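You operate a simulated robot arm through the tools that you are given. There is no shell and no other tool.

The job below is to be done with a simulated robot arm. You get a single attempt, and the scene is never put back.

Task
Put things in order on the top of the steel table. At the end: the silver lamp from the top of the steel table stands where the red lamp stood; the dark jar (marked "OLD PADS") stands where the silver lamp stood; the red lamp from the top of the steel table is on the blue tray; the blue block from the top of the steel table is on the brown carton (marked "SPARE GRIPS"); whatever was shut is shut again. Leave all else as you found it, and nothing knocked over.

It is judged by the outcome, as a careful person would: the job done as asked, and still so three seconds after it is handed in. It fails if anything else is knocked over, pushed out of place, dropped, spilled or broken.

Robot
A 6-joint arm with a two-finger parallel gripper, fixed in place. Base frame: the origin is at the foot of the arm, x ahead of it, y to its left, z up; the work surface is at about z = 840. Lengths are in mm, angles in rad, forces in N, time in s.
With the tool pointing down near the work surface it reaches from about 260 to 680 mm from the base axis. Its first joint turns from -1.152 to 1.152 rad. Payload 2.9 kg.
Tool frame: the origin (TCP) lies between the finger pads and is the grasp point; the fingertips stand 30 mm ahead of it; z points along the fingers, y is the line along which they close. Largest opening 110 mm; finger width 20, thickness 10; the body of the gripper, 48 by 112 mm, starts 55 mm behind the TCP.
Orientation is that of the tool frame in the base frame, as a unit quaternion [w, x, y, z]. With the fingers straight down and closing along the base's y, the tool's x points along the base's -x, its y along +y and its z along -z.

Tools
- The arm moves only by the tool drive_tool. Its argument "deltas" is a list of rows, each an object of numbers (a shift or turn left out is 0, a gripper value left out holds the last): "rx", "ry", "rz": the turn, a rotation vector about the base's x, y, z in degrees; "dx", "dy", "dz": the shift along the base's x, y, z in mm; "gripper": the gripper command, from -1 (fully open) to 1 (shut), values between in proportion. In form: [{"rx": .., "ry": .., "rz": .., "dx": .., "dy": .., "dz": .., "gripper": ..}, ...]. A call has 1 to 20 rows; each row shifts and turns the commanded pose from where the row before left it. Rows are played at 5 a second. More than 50 mm and 0.15 rad between two rows, or a gripper value outside its range, and nothing of the call is played. Where a pose cannot be reached the arm comes as near as it can. A force on the tool above 40 N (or 10 N above the force at the start of the call, whichever is more), or a blocked arm, ends the call early, and 0.2 s more pass. The fingers move at their own pace (about 108 mm/s each) and stop on an object; they squeeze with about 26 N. The grip force told is the motor's: it shows also when the fingers shut on nothing. Time passes only in rows, and 0.2 s behind the last, so rows that do not move let the fingers close. The reply holds the time, the measured pose of the TCP, the force on the tool along the base axes, the opening and the grip force, in the units named above and with some noise, with the torque about the TCP (base axes, N m) and any sound that the robot's microphone picked up, and new pictures: "views" is both (left out), scene, wrist or none.
- Cameras (640 x 400 px; columns grow to the right, rows downward): "scene" is fixed at [85.6, 439.1, 1387.2]; the picture's right is [-0.68, -0.73, 0.00], its down [-0.41, 0.38, -0.83] and it looks along [0.61, -0.56, -0.56] (base axes); focal length 322 px, centre (320, 200). "wrist" rides on the gripper at [72, 17, -103] in the tool frame; the picture's right is [-0.23, 0.97, 0.00], its down [-0.76, -0.18, -0.62] and it looks along [-0.61, -0.14, 0.78] (tool axes); focal length 222 px, centre (320, 200). There is no depth. A picture from a camera that has moved, and an enlarged one, comes with that camera's place and axes in the base frame and with its lens.
- inspect(camera, box): a new picture of the part [left, top, right, bottom] of that camera's present view, enlarged. It takes no simulated time.
- finish_job(): hands the job in; it is judged then, once.

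Places have to be worked out from the pictures, the camera data and where the tool is seen. Open the gripper and draw the arm clear of the work before you hand the job in, unless the task says otherwise.

The tools are called after "Request:" as a command line: name --argument value ..., lists and objects as JSON in quotes. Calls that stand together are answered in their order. drive_tool: Moves the arm, as the interface text tells. Its arguments: {"type":"object","properties":{"deltas":{"type":"array","items":{"type":"object","properties":{"rx":{"type":"number"},"ry":{"type":"number"},"rz":{"type":"number"},"dx":{"type":"number"},"dy":{"type":"number"},"dz":{"type":"number"},"gripper":{"type":"number"}}}},"views":{"type":"string","enum":["both","scene","wrist","none"]}},"required":["deltas"]} The other tools are called the same way: inspect (camera, box) takes an enlarged picture of a part of a camera's view; finish_job () hands the job in.

At the start:

```text
clock: 0.0
position: [384.4, -278.7, 1164.2]
orientation: [0.0, 0.0, 1.0, 0.0]
contact_force: [0.8, 0.1, -0.4]
ft_torque: [0.01, 0.0, -0.04]
gripper_width: 109.9
grasp_force: 0.1
```

scene: 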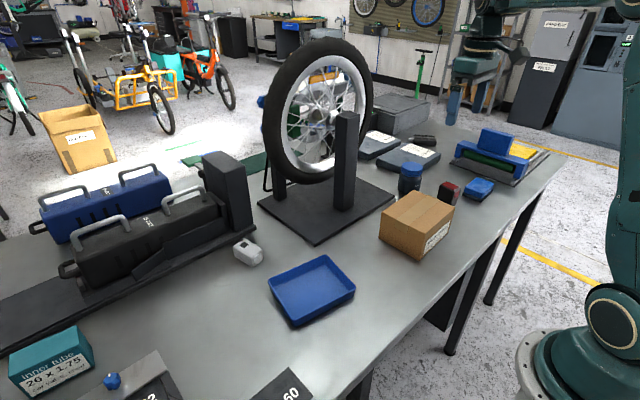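
wrist: 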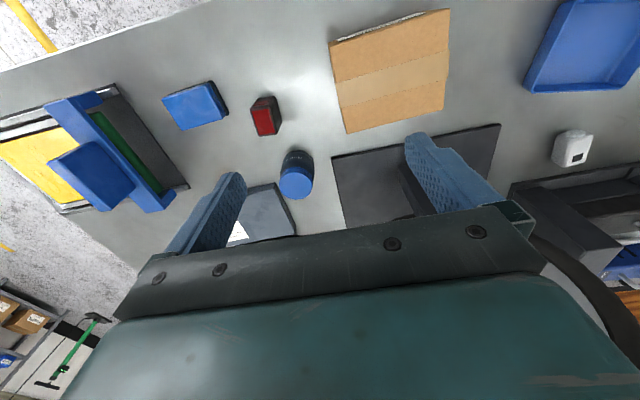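

I begin by looking closer at the scene to find the lamps, the jar, the block, the carton and the tray.

Request:
inspect --camera "scene" --box '[360, 100, 560, 225]'

Request:
inspect --camera "scene" --box '[160, 200, 480, 400]'

Request:
inspect --camera "scene" --box '[0, 140, 320, 340]'

Request:
inspect --camera "wrist" --box '[0, 60, 320, 260]'

Request:
inspect --camera "wrist" --box '[320, 0, 640, 200]'

Request:
inspect --camera "scene" --box '[0, 300, 320, 400]'

```text
3.20 times, centred on (460, 162) of scene
camera zoom: at [85.6, 439.1, 1387.2], right [-0.68, -0.73, 0.0], down [-0.41, 0.38, -0.83], along [0.61, -0.56, -0.56], focal length 1032 px, centre (-128, 320)
```

zoom: 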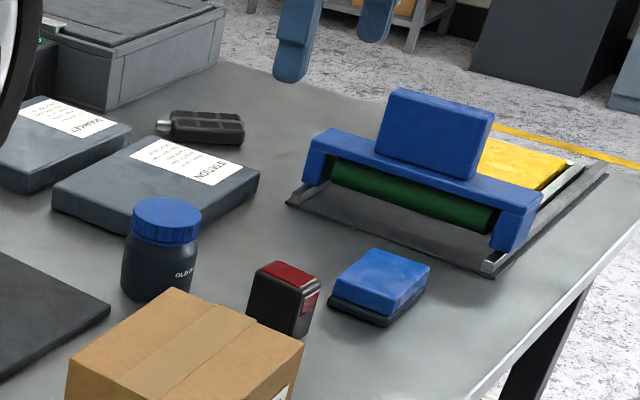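

```text
2.00 times, centred on (320, 300) of scene
camera zoom: at [85.6, 439.1, 1387.2], right [-0.68, -0.73, 0.0], down [-0.41, 0.38, -0.83], along [0.61, -0.56, -0.56], focal length 645 px, centre (320, 0)
```

zoom: 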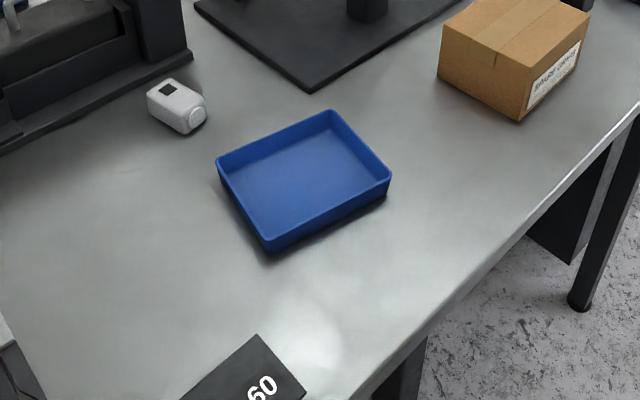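

```text
2.00 times, centred on (160, 240) of scene
camera zoom: at [85.6, 439.1, 1387.2], right [-0.68, -0.73, 0.0], down [-0.41, 0.38, -0.83], along [0.61, -0.56, -0.56], focal length 645 px, centre (640, 120)
```

zoom: 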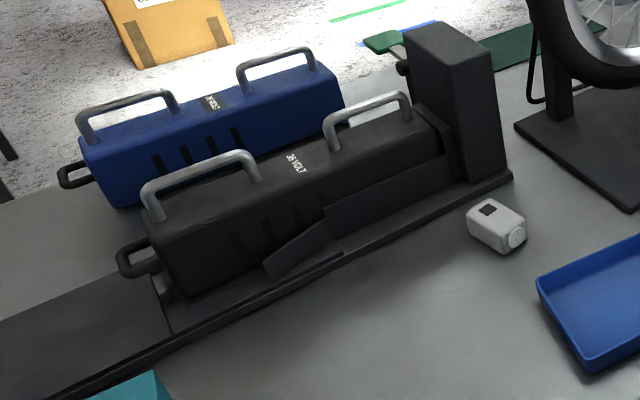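

```text
2.00 times, centred on (160, 160) of wrist
camera zoom: at [312.3, -261.3, 1267.4], right [0.23, 0.97, 0.0], down [0.76, -0.18, 0.62], along [0.61, -0.14, -0.78], focal length 444 px, centre (640, 280)
```

zoom: 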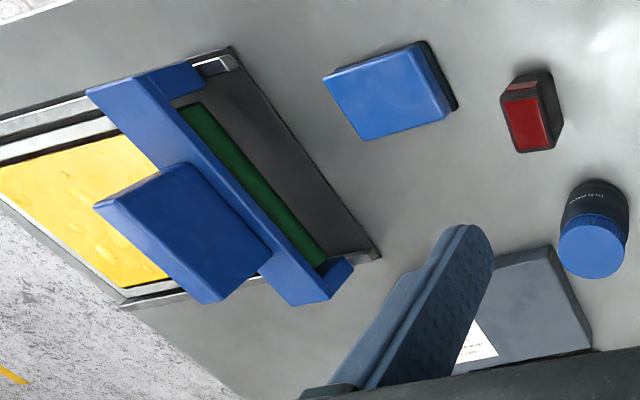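

```text
2.00 times, centred on (480, 100) of wrist
camera zoom: at [312.3, -261.3, 1267.4], right [0.23, 0.97, 0.0], down [0.76, -0.18, 0.62], along [0.61, -0.14, -0.78], focal length 444 px, centre (0, 400)
```

zoom: 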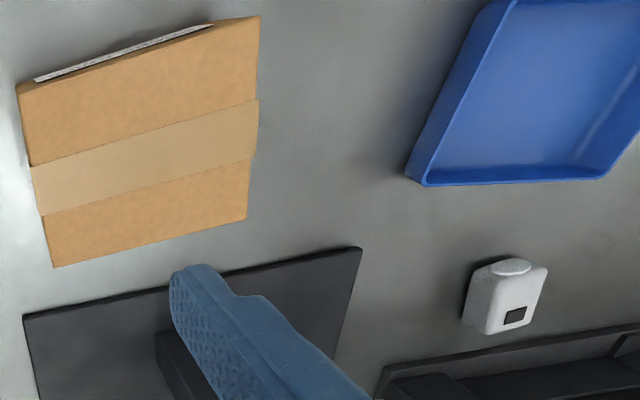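

```text
2.00 times, centred on (160, 350) of scene
camera zoom: at [85.6, 439.1, 1387.2], right [-0.68, -0.73, 0.0], down [-0.41, 0.38, -0.83], along [0.61, -0.56, -0.56], focal length 645 px, centre (640, -100)
```

zoom: 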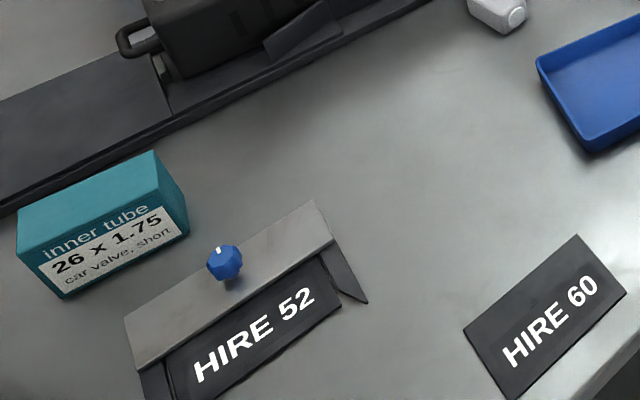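

The silver lamp is near (615, 182), the red lamp near (419, -387), the jar near (540, -361), the blue block with its dark base near (372, -494), the carton near (395, -175) and the tray near (430, 148). I move the wrist camera for a closer view of the block, red lamp and jar.

Request:
drive_tool --deltas '[{"dx": -17, "dy": -32, "dz": -16}, {"dx": -17, "dy": -32, "dz": -16}, {"dx": -17, "dy": -32, "dz": -16}, {"dx": -17, "dy": -32, "dz": -16}, {"dx": -16, "dy": -32, "dz": -16}, {}]' --views "both"

```text
clock: 1.4
position: [300.8, -438.5, 1083.5]
orientation: [0.0, 0.001, 1.0, 0.0]
contact_force: [0.0, -0.4, 0.2]
ft_torque: [0.01, 0.0, 0.01]
gripper_width: 109.9
grasp_force: 0.0
camera wrist: at [228.8, -421.5, 1187.4], right [0.23, 0.97, 0.0], down [0.76, -0.18, 0.62], along [0.61, -0.14, -0.78], focal length 222 px, centre (320, 200)
```

scene: 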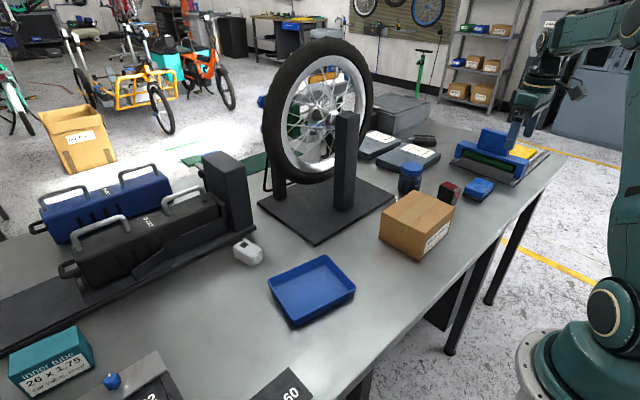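
wrist: 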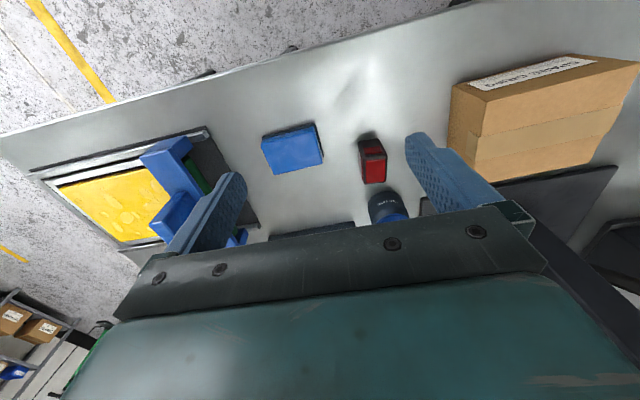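

Request:
inspect --camera "wrist" --box '[240, 100, 440, 225]'

Request:
inspect --camera "wrist" --box '[430, 40, 640, 200]'

Request:
inspect --camera "scene" --box '[440, 110, 560, 210]'

Request:
inspect --camera "scene" --box '[240, 20, 420, 250]'

```text
3.20 times, centred on (340, 162) of wrist
camera zoom: at [228.8, -421.5, 1187.4], right [0.23, 0.97, 0.0], down [0.76, -0.18, 0.62], along [0.61, -0.14, -0.78], focal length 711 px, centre (256, 320)
```

zoom: 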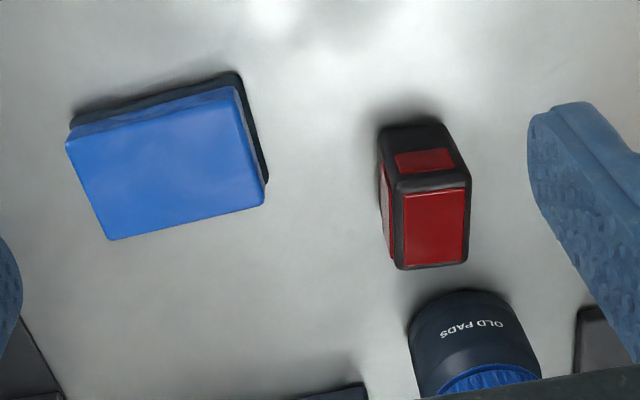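

```text
2.50 times, centred on (535, 120) of wrist
camera zoom: at [228.8, -421.5, 1187.4], right [0.23, 0.97, 0.0], down [0.76, -0.18, 0.62], along [0.61, -0.14, -0.78], focal length 555 px, centre (-218, 400)
```

zoom: 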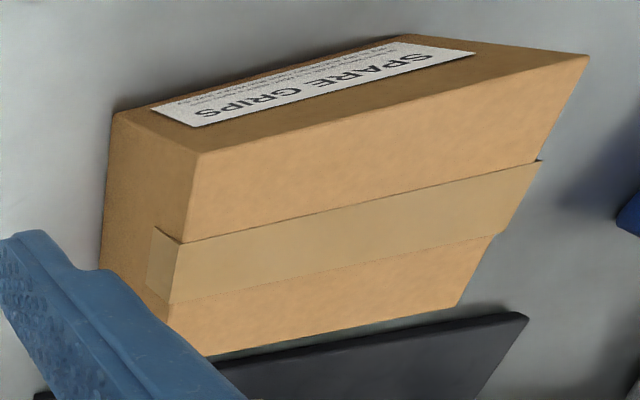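

```text
4.00 times, centred on (500, 160) of scene
camera zoom: at [85.6, 439.1, 1387.2], right [-0.68, -0.73, 0.0], down [-0.41, 0.38, -0.83], along [0.61, -0.56, -0.56], focal length 1290 px, centre (-400, 360)
```

zoom: 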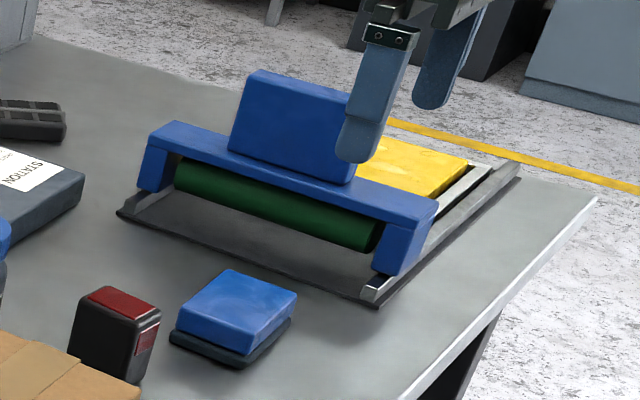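

```text
1.74 times, centred on (330, 135) of scene
camera zoom: at [85.6, 439.1, 1387.2], right [-0.68, -0.73, 0.0], down [-0.41, 0.38, -0.83], along [0.61, -0.56, -0.56], focal length 561 px, centre (303, 313)
```

zoom: 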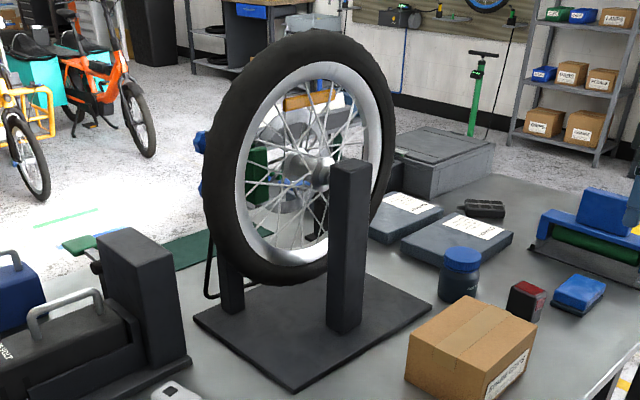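

The blue block sits on a dark slab that may or may not be part of it. I lower the camera for a closer look from the side.

Request:
drive_tool --deltas '[{"dy": -10, "dz": -45}, {"dy": -10, "dz": -45}, {"dy": -10, "dz": -45}, {}]' --views "wrist"

Request:
inspect --camera "wrist" --box '[200, 50, 480, 225]'

```text
clock: 2.4
position: [302.0, -467.6, 947.6]
orientation: [0.0, 0.0, 1.0, 0.001]
contact_force: [0.1, 0.0, 0.0]
ft_torque: [-0.01, 0.02, 0.01]
gripper_width: 110.1
grasp_force: 0.0
camera wrist: at [229.0, -450.9, 1051.0], right [0.23, 0.97, 0.0], down [0.76, -0.18, 0.62], along [0.61, -0.14, -0.78], focal length 222 px, centre (320, 200)
```

wrist: 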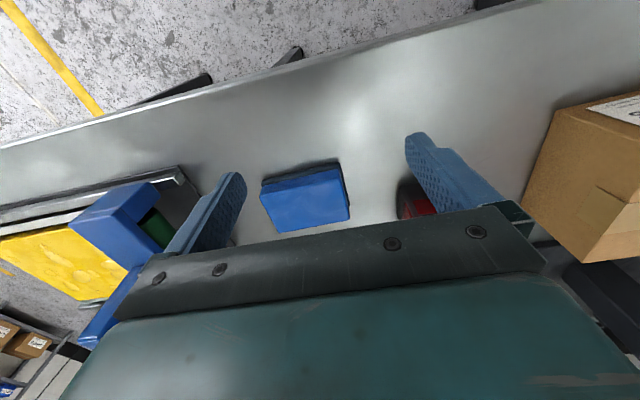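

```text
2.29 times, centred on (340, 138) of wrist
camera zoom: at [229.0, -450.9, 1051.0], right [0.23, 0.97, 0.0], down [0.76, -0.18, 0.62], along [0.61, -0.14, -0.78], focal length 508 px, centre (274, 343)
```

zoom: 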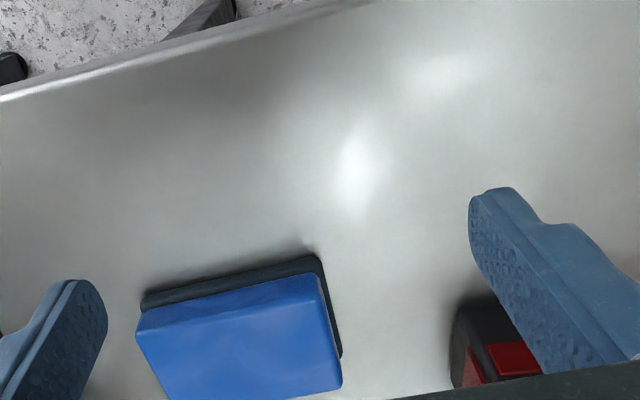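

The block seems to be a single sanding-type block about 62 x 86 mm at (377, -498), and I will confirm that when I lift it. I start with the red lamp: I rise a little and move above (417, -380) to check the alignment.

Request:
drive_tool --deltas '[{"dz": 32}, {"dx": 29, "dy": 22}, {"dx": 29, "dy": 22}, {"dx": 29, "dy": 22}, {"dx": 28, "dy": 22}, {}]' --views "both"

Request:
inspect --camera "wrist" --box '[200, 100, 440, 250]'

```text
clock: 3.8
position: [416.2, -379.1, 981.5]
orientation: [0.0, 0.0, 1.0, 0.0]
contact_force: [-0.2, -0.5, -0.1]
ft_torque: [0.03, 0.01, 0.01]
gripper_width: 109.5
grasp_force: 0.0
camera wrist: at [344.4, -362.9, 1084.9], right [0.23, 0.97, 0.0], down [0.76, -0.18, 0.62], along [0.61, -0.14, -0.78], focal length 222 px, centre (320, 200)
```

scene: 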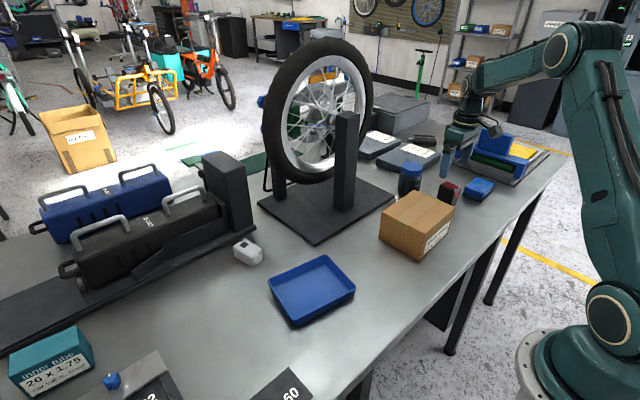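
wrist: 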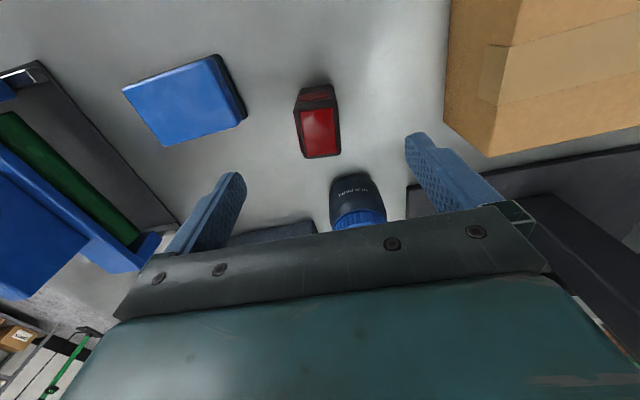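

```text
2.67 times, centred on (320, 175) of wrist
camera zoom: at [344.4, -362.9, 1084.9], right [0.23, 0.97, 0.0], down [0.76, -0.18, 0.62], along [0.61, -0.14, -0.78], focal length 592 px, centre (320, 267)
```

zoom: 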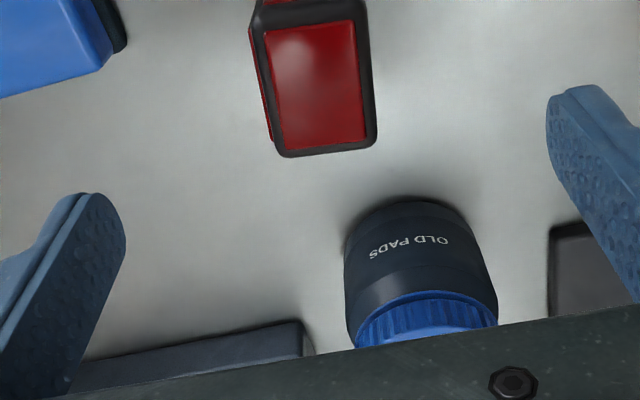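

The red lamp's top is about 35 x 46 mm, centred at (418.5, -380), yawed about -5° and topping out near z 897. I part-close the fingers to about 70 mm, turn to match and descend around it to z 878.

Request:
drive_tool --deltas '[{"gripper": -0.27, "rz": -5, "dx": 2.3, "dy": -1}, {}, {"dz": -30}, {"dz": -30}, {"dz": -25}, {"dz": -18}, {}]' --views "both"

Request:
inspect --camera "wrist" --box '[200, 100, 440, 250]'

Request:
inspect --camera "scene" --box '[400, 110, 520, 210]'

```text
clock: 5.4
position: [418.1, -379.7, 877.3]
orientation: [0.0, 0.044, 0.999, 0.0]
contact_force: [0.6, 0.3, 0.3]
ft_torque: [0.02, 0.02, -0.01]
gripper_width: 69.6
grasp_force: 0.1
camera wrist: at [347.5, -357.6, 981.4], right [0.31, 0.95, 0.0], down [0.74, -0.24, 0.62], along [0.59, -0.19, -0.78], focal length 222 px, centre (320, 200)
```

scene: 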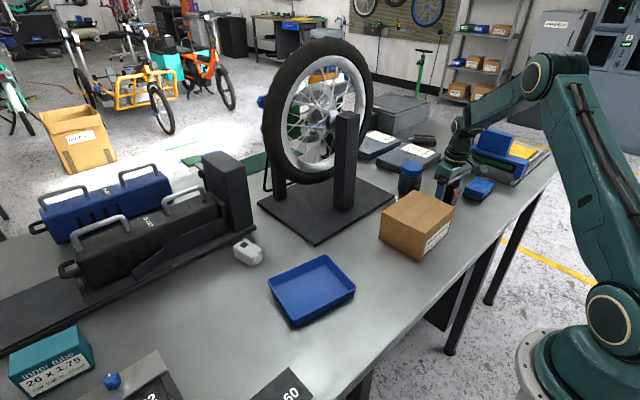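
wrist: 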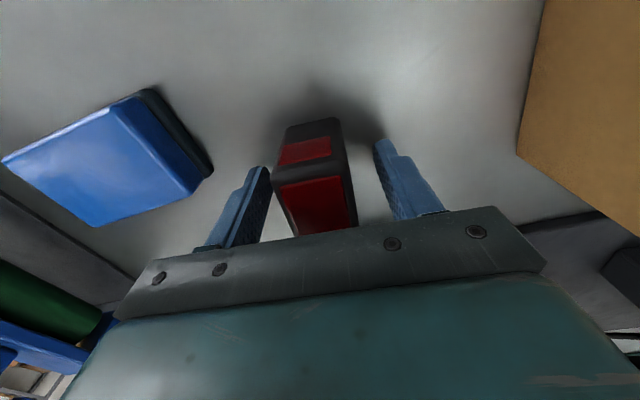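

```text
2.67 times, centred on (320, 175) of wrist
camera zoom: at [347.5, -357.6, 981.4], right [0.31, 0.95, 0.0], down [0.74, -0.24, 0.62], along [0.59, -0.19, -0.78], focal length 592 px, centre (320, 267)
```

zoom: 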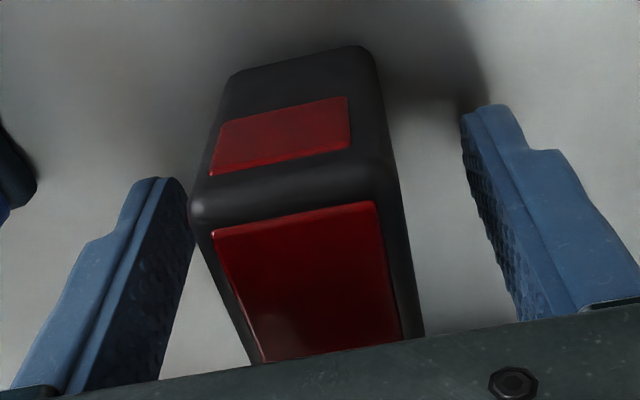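

```text
4.00 times, centred on (460, 160) of scene
camera zoom: at [85.6, 439.1, 1387.2], right [-0.68, -0.73, 0.0], down [-0.41, 0.38, -0.83], along [0.61, -0.56, -0.56], focal length 1290 px, centre (-240, 360)
```

zoom: 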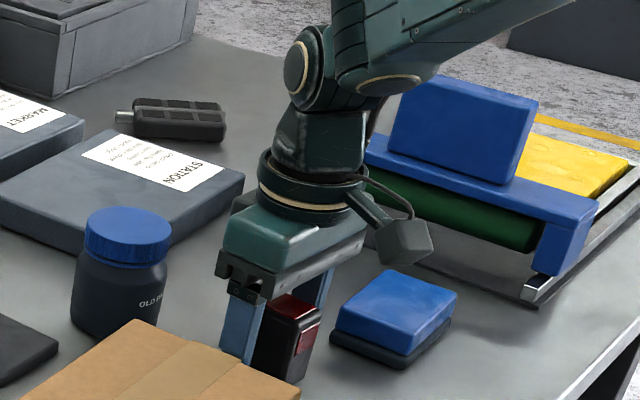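

The lamp stands between the fingers. I close on it and check the opening and the force.

Request:
drive_tool --deltas '[{"gripper": 1}, {}, {}, {}]' --views "wrist"

```text
clock: 6.4
position: [418.0, -380.6, 878.8]
orientation: [-0.001, 0.044, 0.999, 0.0]
contact_force: [0.0, -1.1, 0.4]
ft_torque: [0.01, -0.01, 0.02]
gripper_width: 35.8
grasp_force: 26.0
camera wrist: at [347.5, -357.6, 981.7], right [0.31, 0.95, 0.0], down [0.74, -0.24, 0.62], along [0.59, -0.19, -0.78], focal length 222 px, centre (320, 200)
```

wrist: 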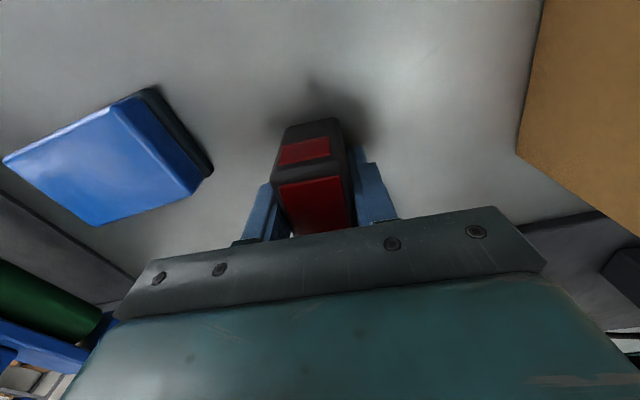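

The grip is good (35.8 mm, 26 N). I lift straight up and carry the lamp over towards the tray, staying at x of about 410 to keep clear of the wheel.

Request:
drive_tool --deltas '[{"dz": 20}, {"dz": 45}, {"dz": 45}, {"dz": 40}, {"dx": -2, "dy": 44}, {"dx": -2, "dy": 44}, {"dx": -2, "dy": 44}, {"dx": -2, "dy": 44}, {"dx": -2, "dy": 44}, {"dx": -2, "dy": 44}, {"dx": -2, "dy": 44}, {"dx": -2, "dy": 44}, {"dx": -2, "dy": 44}, {"dx": 0, "dy": 44}, {"dx": 0, "dy": 44}, {"dx": 0, "dy": 44}, {}]' --views "both"

Request:
inspect --camera "wrist" --box '[160, 0, 480, 200]'

```text
clock: 10.0
position: [399.5, 146.3, 1027.8]
orientation: [0.0, 0.044, 0.999, 0.0]
contact_force: [-0.2, 0.1, 0.3]
ft_torque: [0.01, 0.02, 0.0]
gripper_width: 35.9
grasp_force: 26.4
camera wrist: at [329.3, 170.2, 1131.4], right [0.31, 0.95, 0.0], down [0.74, -0.24, 0.62], along [0.59, -0.19, -0.78], focal length 222 px, centre (320, 200)
```

scene: 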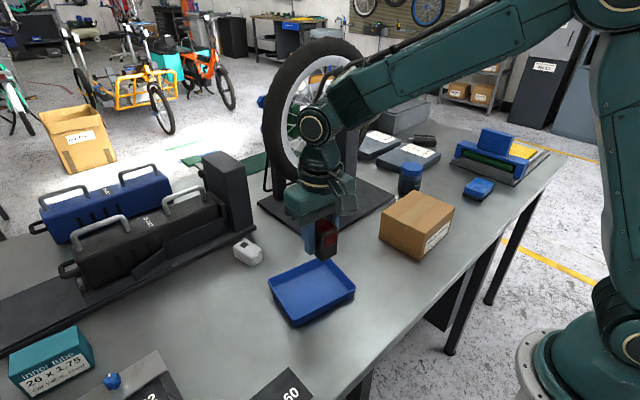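
wrist: 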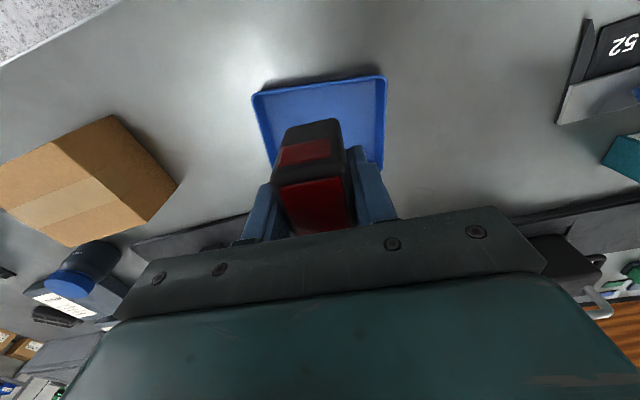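

```text
2.00 times, centred on (320, 100) of wrist
camera zoom: at [329.3, 170.2, 1131.4], right [0.31, 0.95, 0.0], down [0.74, -0.24, 0.62], along [0.59, -0.19, -0.78], focal length 444 px, centre (320, 400)
```

zoom: 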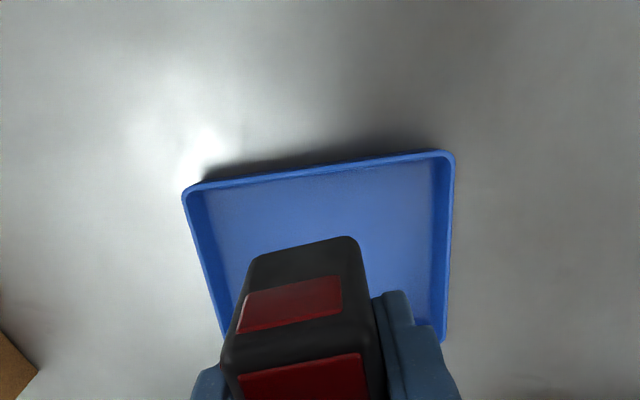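

The tray is centred near (433, 144) with a yaw of about -10°. I align the lamp over it and lower it until just above the tray floor.

Request:
drive_tool --deltas '[{"dx": 17, "dy": -1, "rz": -5}, {"dx": 17, "dy": -1}, {"dz": -40}, {"dz": -40}, {"dz": -35}, {"dz": -20}, {}]' --views "both"

Request:
inspect --camera "scene" --box '[240, 200, 400, 300]'

```text
clock: 11.6
position: [434.2, 144.9, 892.4]
orientation: [0.0, 0.088, 0.996, 0.0]
contact_force: [-0.6, 0.7, 0.0]
ft_torque: [0.01, -0.01, 0.02]
gripper_width: 35.8
grasp_force: 26.3
camera wrist: at [366.4, 173.3, 995.9], right [0.39, 0.92, 0.0], down [0.72, -0.31, 0.62], along [0.57, -0.24, -0.78], focal length 222 px, centre (320, 200)
```

scene: 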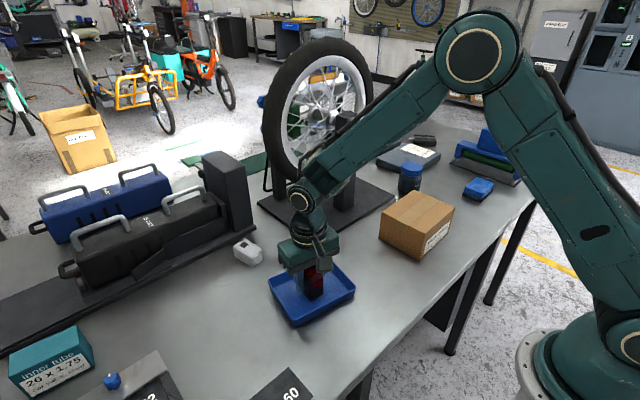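
wrist: 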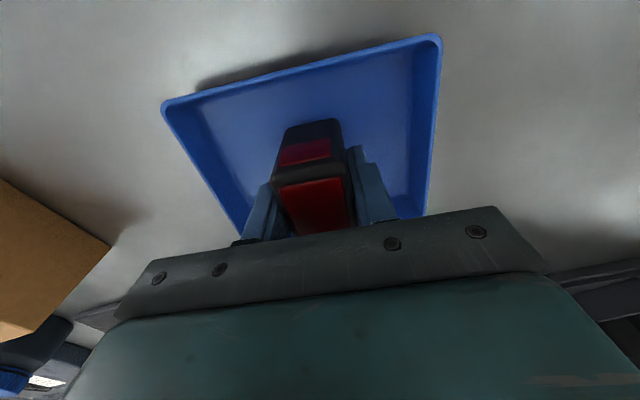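

```text
4.00 times, centred on (320, 250) of scene
camera zoom: at [85.6, 439.1, 1387.2], right [-0.68, -0.73, 0.0], down [-0.41, 0.38, -0.83], along [0.61, -0.56, -0.56], focal length 1290 px, centre (320, 0)
```

zoom: 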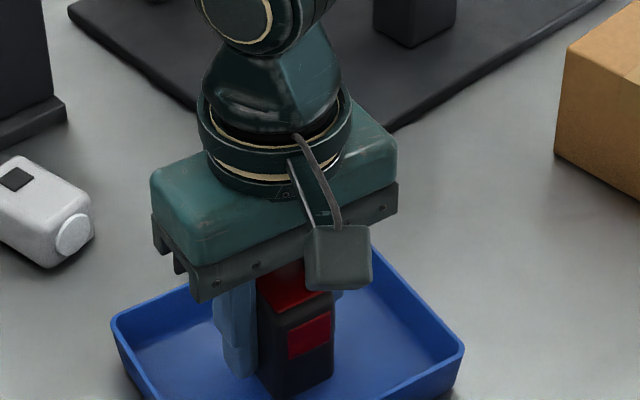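

The lamp hangs inside the tray, well clear of the walls. I lower it in small steps and watch for floor contact.

Request:
drive_tool --deltas '[{"dz": -3}, {"dz": -2}, {}]' --views "none"

Request:
drive_tool --deltas '[{"dz": -2}, {}]' --views "none"

```text
clock: 12.4
position: [432.9, 145.1, 887.4]
orientation: [0.001, 0.087, 0.996, 0.0]
contact_force: [-0.4, -0.1, -1.1]
ft_torque: [0.01, 0.01, 0.01]
gripper_width: 35.8
grasp_force: 26.3
```

```text
clock: 13.0
position: [434.2, 143.9, 885.6]
orientation: [0.0, 0.087, 0.996, -0.001]
contact_force: [0.3, -0.2, -0.9]
ft_torque: [0.02, 0.02, 0.0]
gripper_width: 35.8
grasp_force: 25.6
```

No contact yet at z 885.6, so I go on down in 1–1.5 mm steps.

Request:
drive_tool --deltas '[{"dz": -1.5}, {}]' --views "none"

Request:
drive_tool --deltas '[{"dz": -1}, {}]' --views "none"

```text
clock: 13.6
position: [433.0, 144.7, 884.1]
orientation: [0.0, 0.087, 0.996, 0.0]
contact_force: [0.6, 0.0, -0.1]
ft_torque: [-0.03, 0.03, 0.04]
gripper_width: 35.8
grasp_force: 25.6
```

```text
clock: 14.2
position: [435.0, 144.2, 883.3]
orientation: [0.0, 0.087, 0.996, 0.0]
contact_force: [0.8, -0.3, -1.4]
ft_torque: [-0.01, 0.0, 0.0]
gripper_width: 35.9
grasp_force: 26.2
```

Still no contact at about 883, so I keep lowering slowly.

Request:
drive_tool --deltas '[{"dz": -1}, {}]' --views "none"

Request:
drive_tool --deltas '[{"dz": -1}, {}]' --views "none"

```text
clock: 14.8
position: [433.4, 145.2, 882.8]
orientation: [0.0, 0.087, 0.996, 0.0]
contact_force: [-0.1, -0.8, -1.3]
ft_torque: [0.0, 0.01, -0.01]
gripper_width: 35.8
grasp_force: 26.1
```

```text
clock: 15.4
position: [435.1, 145.0, 881.9]
orientation: [0.0, 0.087, 0.996, 0.0]
contact_force: [-2.9, -1.0, 8.1]
ft_torque: [-0.06, 0.12, -0.01]
gripper_width: 35.8
grasp_force: 25.8
```

Contact shows at z ≈ 882 (8 N), so the lamp stands on the tray floor. I open to about 62 mm and back out straight up.

Request:
drive_tool --deltas '[{"gripper": -0.13}, {}, {}, {"dz": 20}, {"dz": 40}, {"dz": 45}, {"dz": 40}, {}]' --views "both"

Request:
inspect --camera "scene" --box '[220, 215, 380, 335]'

```text
clock: 17.2
position: [432.6, 145.7, 1026.3]
orientation: [0.0, 0.087, 0.996, 0.0]
contact_force: [-0.2, 0.0, -0.2]
ft_torque: [0.01, 0.03, -0.03]
gripper_width: 62.2
grasp_force: 0.2
camera wrist: at [365.3, 173.9, 1130.3], right [0.39, 0.92, 0.0], down [0.72, -0.31, 0.62], along [0.57, -0.24, -0.78], focal length 222 px, centre (320, 200)
```

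scene: 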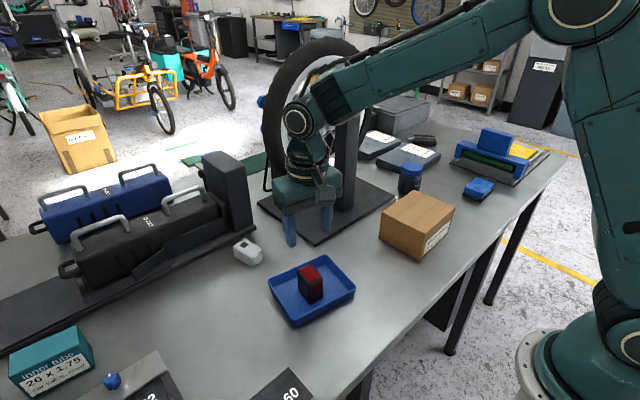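
wrist: 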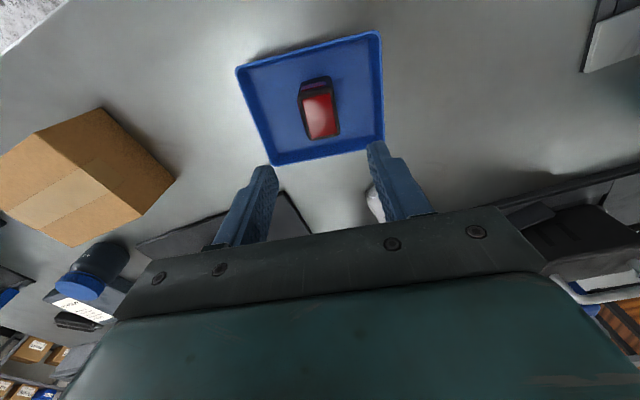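

```text
3.33 times, centred on (300, 275) of scene
camera zoom: at [85.6, 439.1, 1387.2], right [-0.68, -0.73, 0.0], down [-0.41, 0.38, -0.83], along [0.61, -0.56, -0.56], focal length 1075 px, centre (387, -50)
```

zoom: 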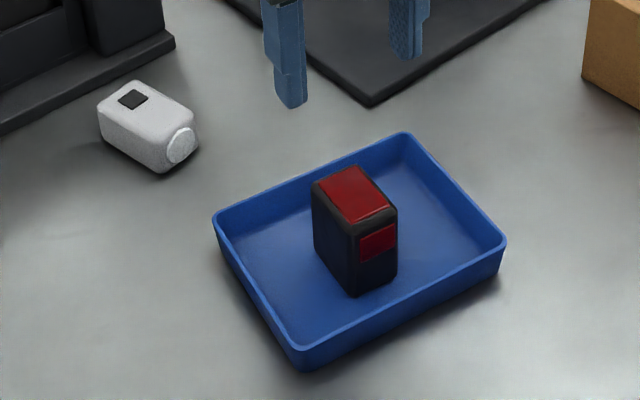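

The red lamp stands upright in the tray. Next I move towards the silver lamp for a closer look with the wrist camera.

Request:
drive_tool --deltas '[{"dx": 34, "dy": 12, "rz": 5}, {"dx": 34, "dy": 12, "rz": 5, "gripper": -1}, {"dx": 20, "dy": 5, "dz": -20}, {}]' --views "both"

Request:
inspect --camera "wrist" --box '[200, 60, 440, 210]'

```text
clock: 18.2
position: [523.2, 175.3, 1006.3]
orientation: [0.0, 0.0, 1.0, 0.0]
contact_force: [-0.2, -0.6, -0.3]
ft_torque: [0.0, 0.0, 0.01]
gripper_width: 110.1
grasp_force: 0.1
camera wrist: at [450.2, 190.8, 1109.5], right [0.23, 0.97, 0.0], down [0.76, -0.18, 0.62], along [0.61, -0.14, -0.78], focal length 222 px, centre (320, 200)
```

scene: 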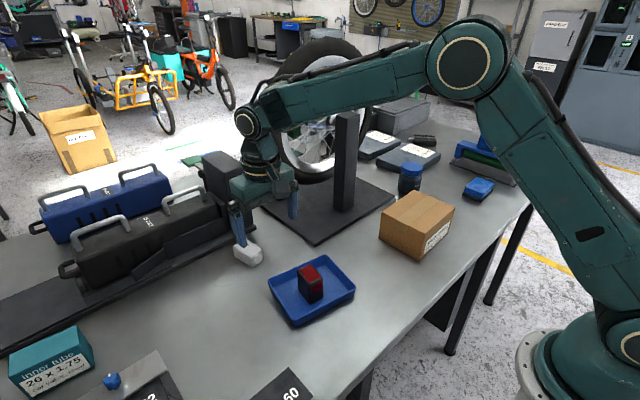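
wrist: 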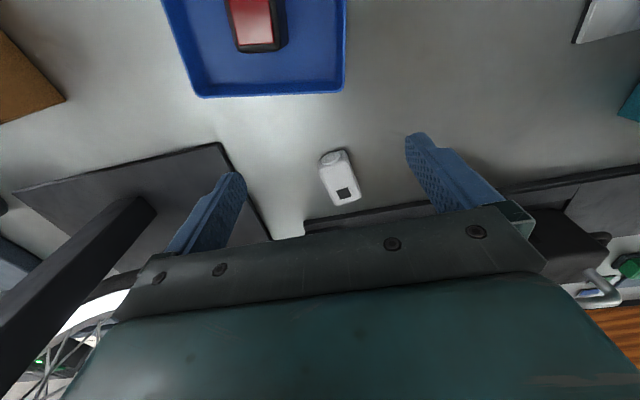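

```text
2.67 times, centred on (320, 135) of wrist
camera zoom: at [450.2, 190.8, 1109.5], right [0.23, 0.97, 0.0], down [0.76, -0.18, 0.62], along [0.61, -0.14, -0.78], focal length 592 px, centre (320, 373)
```

zoom: 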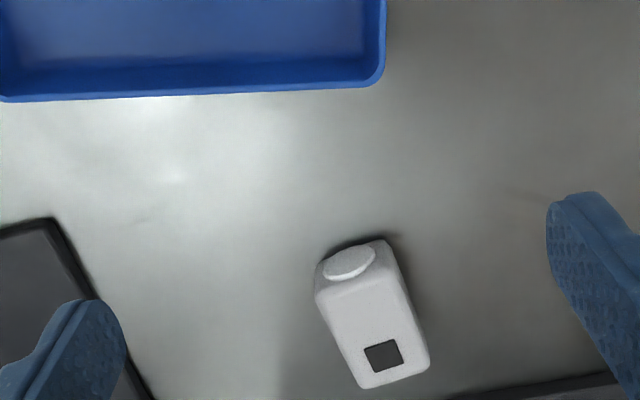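

The silver lamp is about 60 x 36 x 36 mm, centred at (613, 181), yawed about +8.5°, with its lens towards me. I go above it, set the fingers to about 75 mm and turn to match.

Request:
drive_tool --deltas '[{"dx": 30, "dy": 2, "rz": 4.5, "gripper": -0.36}, {"dx": 30, "dy": 2, "rz": 4}, {"dx": 30, "dy": 2, "dz": -40}, {}]' --views "both"

Request:
inspect --camera "wrist" --box '[200, 80, 440, 230]'

```text
clock: 19.2
position: [612.6, 180.0, 966.3]
orientation: [0.0, -0.074, 0.997, -0.001]
contact_force: [-0.3, 0.0, -0.6]
ft_torque: [-0.03, 0.01, -0.01]
gripper_width: 75.0
grasp_force: 0.1
camera wrist: at [538.2, 185.4, 1069.5], right [0.08, 1.0, 0.0], down [0.78, -0.06, 0.62], along [0.62, -0.05, -0.78], focal length 222 px, centre (320, 200)
```

scene: 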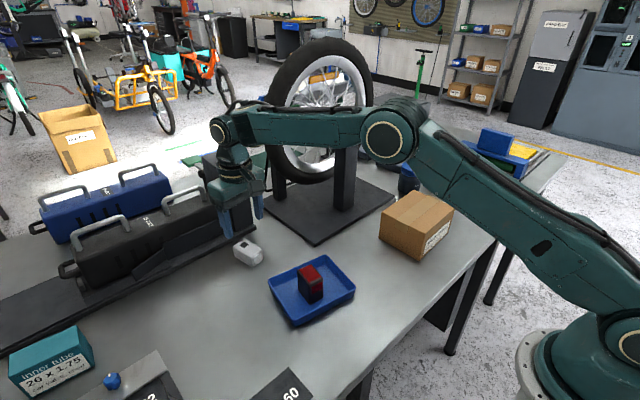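
wrist: 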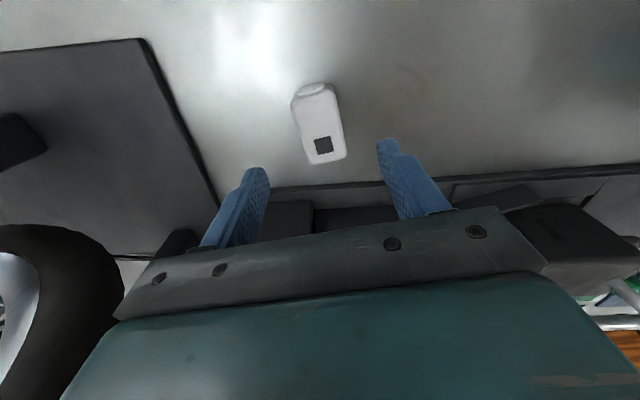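

```text
2.67 times, centred on (320, 155) of wrist
camera zoom: at [538.2, 185.4, 1069.5], right [0.08, 1.0, 0.0], down [0.78, -0.06, 0.62], along [0.62, -0.05, -0.78], focal length 592 px, centre (320, 320)
```

zoom: 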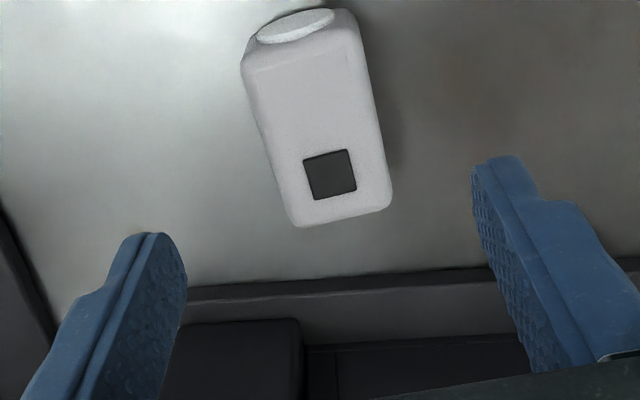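

The refined lamp centre is (615, 180) with a yaw of about +9°. I shift 2 mm, descend to z 877 and close.

Request:
drive_tool --deltas '[{"dx": 2, "rz": 0.5, "dz": -25}, {"dz": -30}, {"dz": -20}, {"dz": -14}, {}]' --views "wrist"

Request:
inspect --camera "wrist" --box '[200, 80, 440, 230]'

Request:
inspect --camera "scene" --box '[170, 170, 330, 270]'

```text
clock: 20.4
position: [613.0, 180.8, 876.4]
orientation: [0.0, -0.078, 0.997, 0.001]
contact_force: [-0.4, 0.5, -0.7]
ft_torque: [-0.01, 0.03, 0.0]
gripper_width: 74.8
grasp_force: 0.1
camera wrist: at [539.9, 185.3, 980.7], right [0.07, 1.0, 0.0], down [0.78, -0.06, 0.62], along [0.62, -0.04, -0.78], focal length 222 px, centre (320, 200)
```

wrist: 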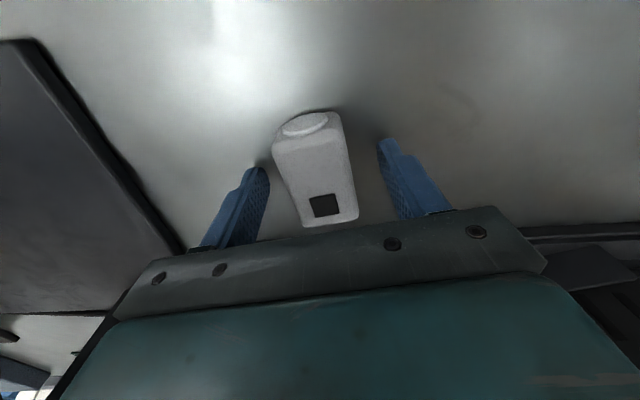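

```text
2.67 times, centred on (320, 155) of wrist
camera zoom: at [539.9, 185.3, 980.7], right [0.07, 1.0, 0.0], down [0.78, -0.06, 0.62], along [0.62, -0.04, -0.78], focal length 592 px, centre (320, 320)
```

zoom: 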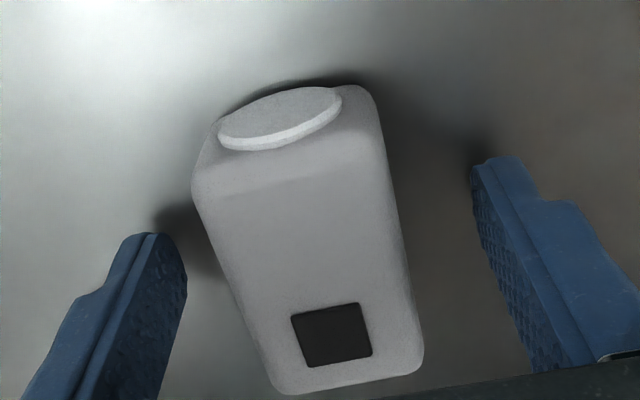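

```text
4.00 times, centred on (250, 220) of scene
camera zoom: at [85.6, 439.1, 1387.2], right [-0.68, -0.73, 0.0], down [-0.41, 0.38, -0.83], along [0.61, -0.56, -0.56], focal length 1290 px, centre (600, 120)
```

zoom: 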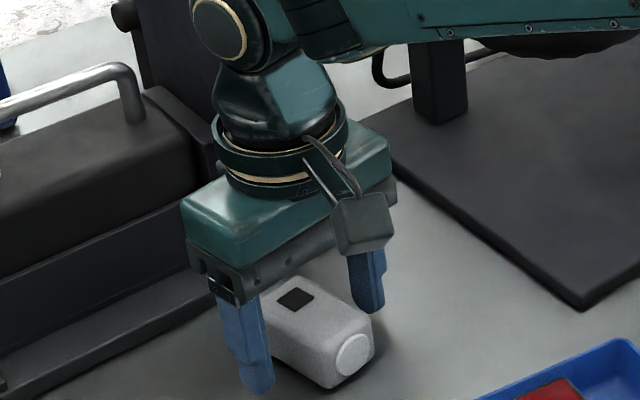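

The lamp is well centred between the fingers, so I close the grip.

Request:
drive_tool --deltas '[{"gripper": 1}, {}, {}, {}]' --views "none"

```text
clock: 21.4
position: [613.7, 179.6, 876.9]
orientation: [-0.001, -0.078, 0.997, 0.0]
contact_force: [0.9, -0.2, 0.6]
ft_torque: [-0.01, -0.04, 0.0]
gripper_width: 39.4
grasp_force: 26.4
```

The silver lamp is held at 39.4 mm, with the TCP at (613.7, 179.8), which I take as its original place. I lift it, draw back from the wheel and carry it over to the red lamp's old spot.

Request:
drive_tool --deltas '[{"dz": 20}, {"dz": 45}, {"dz": 45}, {"dz": 40}, {"dx": -45, "dy": -10, "rz": -5}, {"dx": -45, "dy": -10, "rz": -5}, {"dx": -45, "dy": -10, "rz": -4}, {"dx": -40, "dy": -20}, {"dx": -20, "dy": -40}, {"dy": -46}, {"dy": -46}, {"dy": -46}, {"dy": -46}, {"dy": -46}, {"dy": -46}, {"dy": -46}, {"dy": -46}, {"dy": -46}, {"dy": -46}, {}]' --views "both"

```text
clock: 25.6
position: [417.5, -370.4, 1026.5]
orientation: [-0.001, 0.044, 0.999, 0.0]
contact_force: [-0.3, 0.6, -1.3]
ft_torque: [-0.04, -0.03, -0.01]
gripper_width: 39.6
grasp_force: 25.8
camera wrist: at [348.0, -347.7, 1130.8], right [0.31, 0.95, 0.0], down [0.74, -0.24, 0.62], along [0.59, -0.19, -0.78], focal length 222 px, centre (320, 200)
```

scene: 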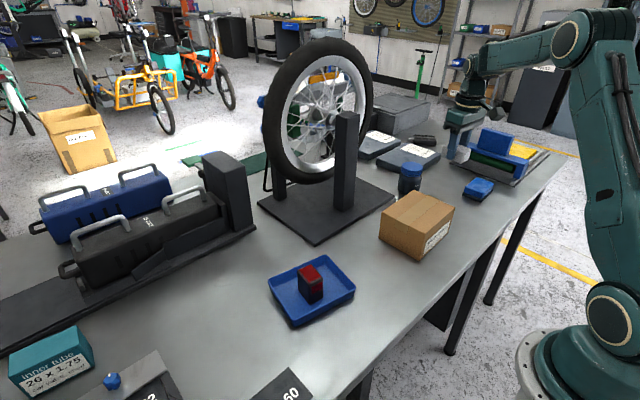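
wrist: 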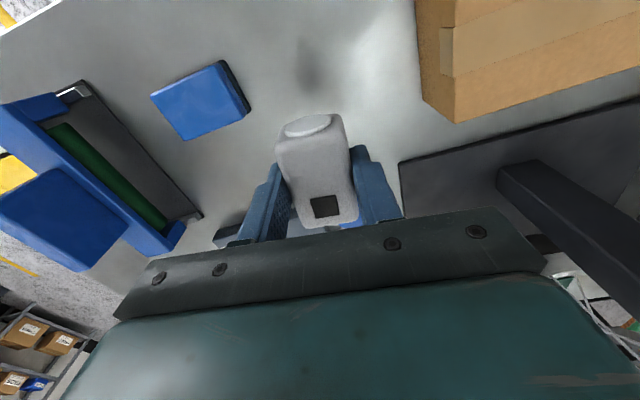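

Ten mm more in -y, then I lower the silver lamp to just above the table.

Request:
drive_tool --deltas '[{"dx": 0.5, "dy": -10}, {"dz": -40}, {"dz": -40}, {"dz": -40}, {"dz": -22}, {}]' --views "both"

Request:
inspect --camera "scene" --box '[400, 130, 520, 205]'

```text
clock: 27.0
position: [419.9, -379.3, 883.6]
orientation: [-0.001, 0.043, 0.999, 0.0]
contact_force: [-0.5, 0.2, -0.1]
ft_torque: [-0.01, 0.0, -0.01]
gripper_width: 39.4
grasp_force: 25.9
camera wrist: at [349.5, -355.9, 987.9], right [0.31, 0.95, 0.0], down [0.74, -0.24, 0.62], along [0.59, -0.19, -0.78], focal length 222 px, centre (320, 200)
```

scene: 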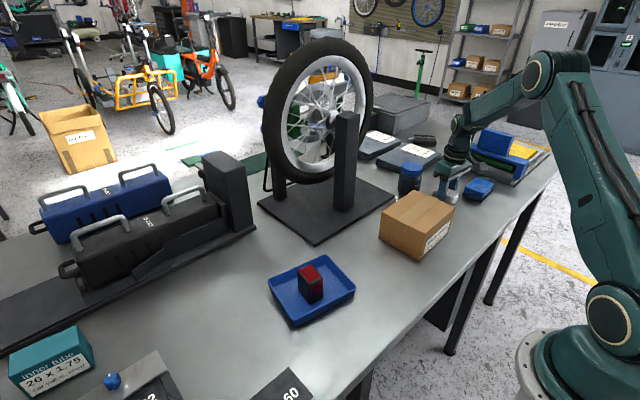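
wrist: 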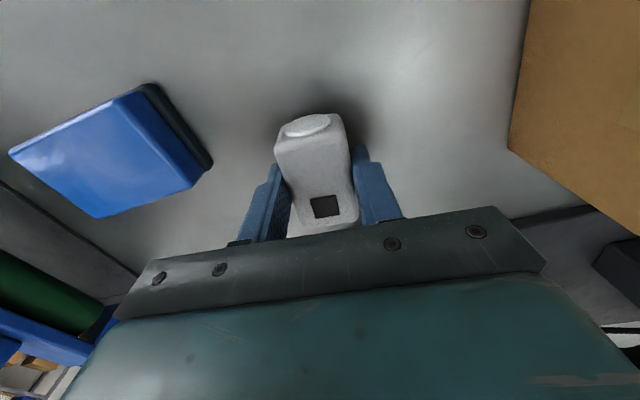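

```text
5.33 times, centred on (460, 168) of scene
camera zoom: at [85.6, 439.1, 1387.2], right [-0.68, -0.73, 0.0], down [-0.41, 0.38, -0.83], along [0.61, -0.56, -0.56], focal length 1720 px, centre (-427, 373)
```

zoom: 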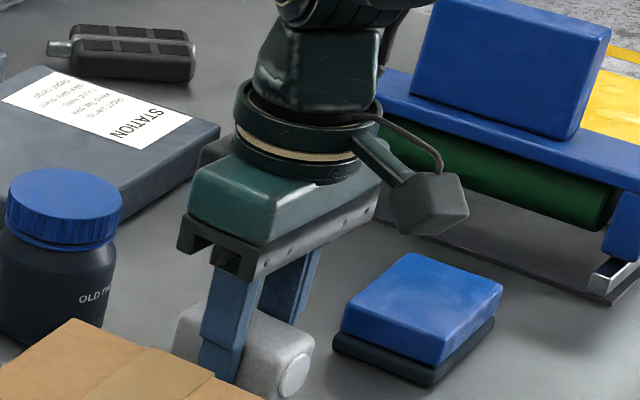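

I lower the last millimetres until the table takes the lamp.

Request:
drive_tool --deltas '[{"dz": -3}, {"dz": -1}, {}]' --views "none"

Request:
drive_tool --deltas '[{"dz": -1}, {}]' --views "none"

Request:
drive_tool --deltas '[{"dz": -1}, {}]' --views "none"

```text
clock: 27.8
position: [419.5, -379.1, 879.6]
orientation: [0.0, 0.043, 0.999, 0.0]
contact_force: [-0.7, -0.1, -0.9]
ft_torque: [-0.02, 0.02, 0.0]
gripper_width: 39.3
grasp_force: 26.2
```

```text
clock: 28.4
position: [419.5, -379.1, 879.7]
orientation: [-0.001, 0.043, 0.999, 0.0]
contact_force: [0.0, -0.6, -0.9]
ft_torque: [0.02, 0.03, 0.01]
gripper_width: 39.6
grasp_force: 25.9
```

```text
clock: 29.0
position: [419.5, -380.1, 877.7]
orientation: [0.0, 0.044, 0.999, 0.001]
contact_force: [0.2, 0.5, -0.9]
ft_torque: [-0.05, 0.0, 0.01]
gripper_width: 39.5
grasp_force: 26.3
```

No contact yet, so I continue by 1 mm.

Request:
drive_tool --deltas '[{"dz": -1}, {}]' --views "none"

Request:
drive_tool --deltas '[{"dz": -0.7}, {}]' --views "none"

```text
clock: 29.6
position: [420.4, -380.5, 877.1]
orientation: [-0.001, 0.044, 0.999, -0.001]
contact_force: [0.6, -0.4, -1.5]
ft_torque: [0.04, -0.04, 0.02]
gripper_width: 39.3
grasp_force: 26.1
```

```text
clock: 30.2
position: [419.8, -380.1, 877.6]
orientation: [0.0, 0.044, 0.999, 0.001]
contact_force: [0.2, -0.7, -0.8]
ft_torque: [0.0, -0.01, 0.01]
gripper_width: 39.6
grasp_force: 25.8
```

Request:
drive_tool --deltas '[{"dz": -0.7}, {}]' --views "none"

Request:
drive_tool --deltas '[{"dz": -0.7}, {}]' --views "none"

```text
clock: 30.8
position: [419.9, -379.7, 876.8]
orientation: [0.0, 0.044, 0.999, 0.0]
contact_force: [0.3, 1.4, 3.2]
ft_torque: [-0.01, -0.07, 0.03]
gripper_width: 39.5
grasp_force: 25.9
```

```text
clock: 31.4
position: [418.5, -379.4, 876.8]
orientation: [0.002, 0.043, 0.999, 0.0]
contact_force: [-3.2, 2.8, 14.3]
ft_torque: [0.11, 0.15, 0.0]
gripper_width: 39.7
grasp_force: 26.0
```

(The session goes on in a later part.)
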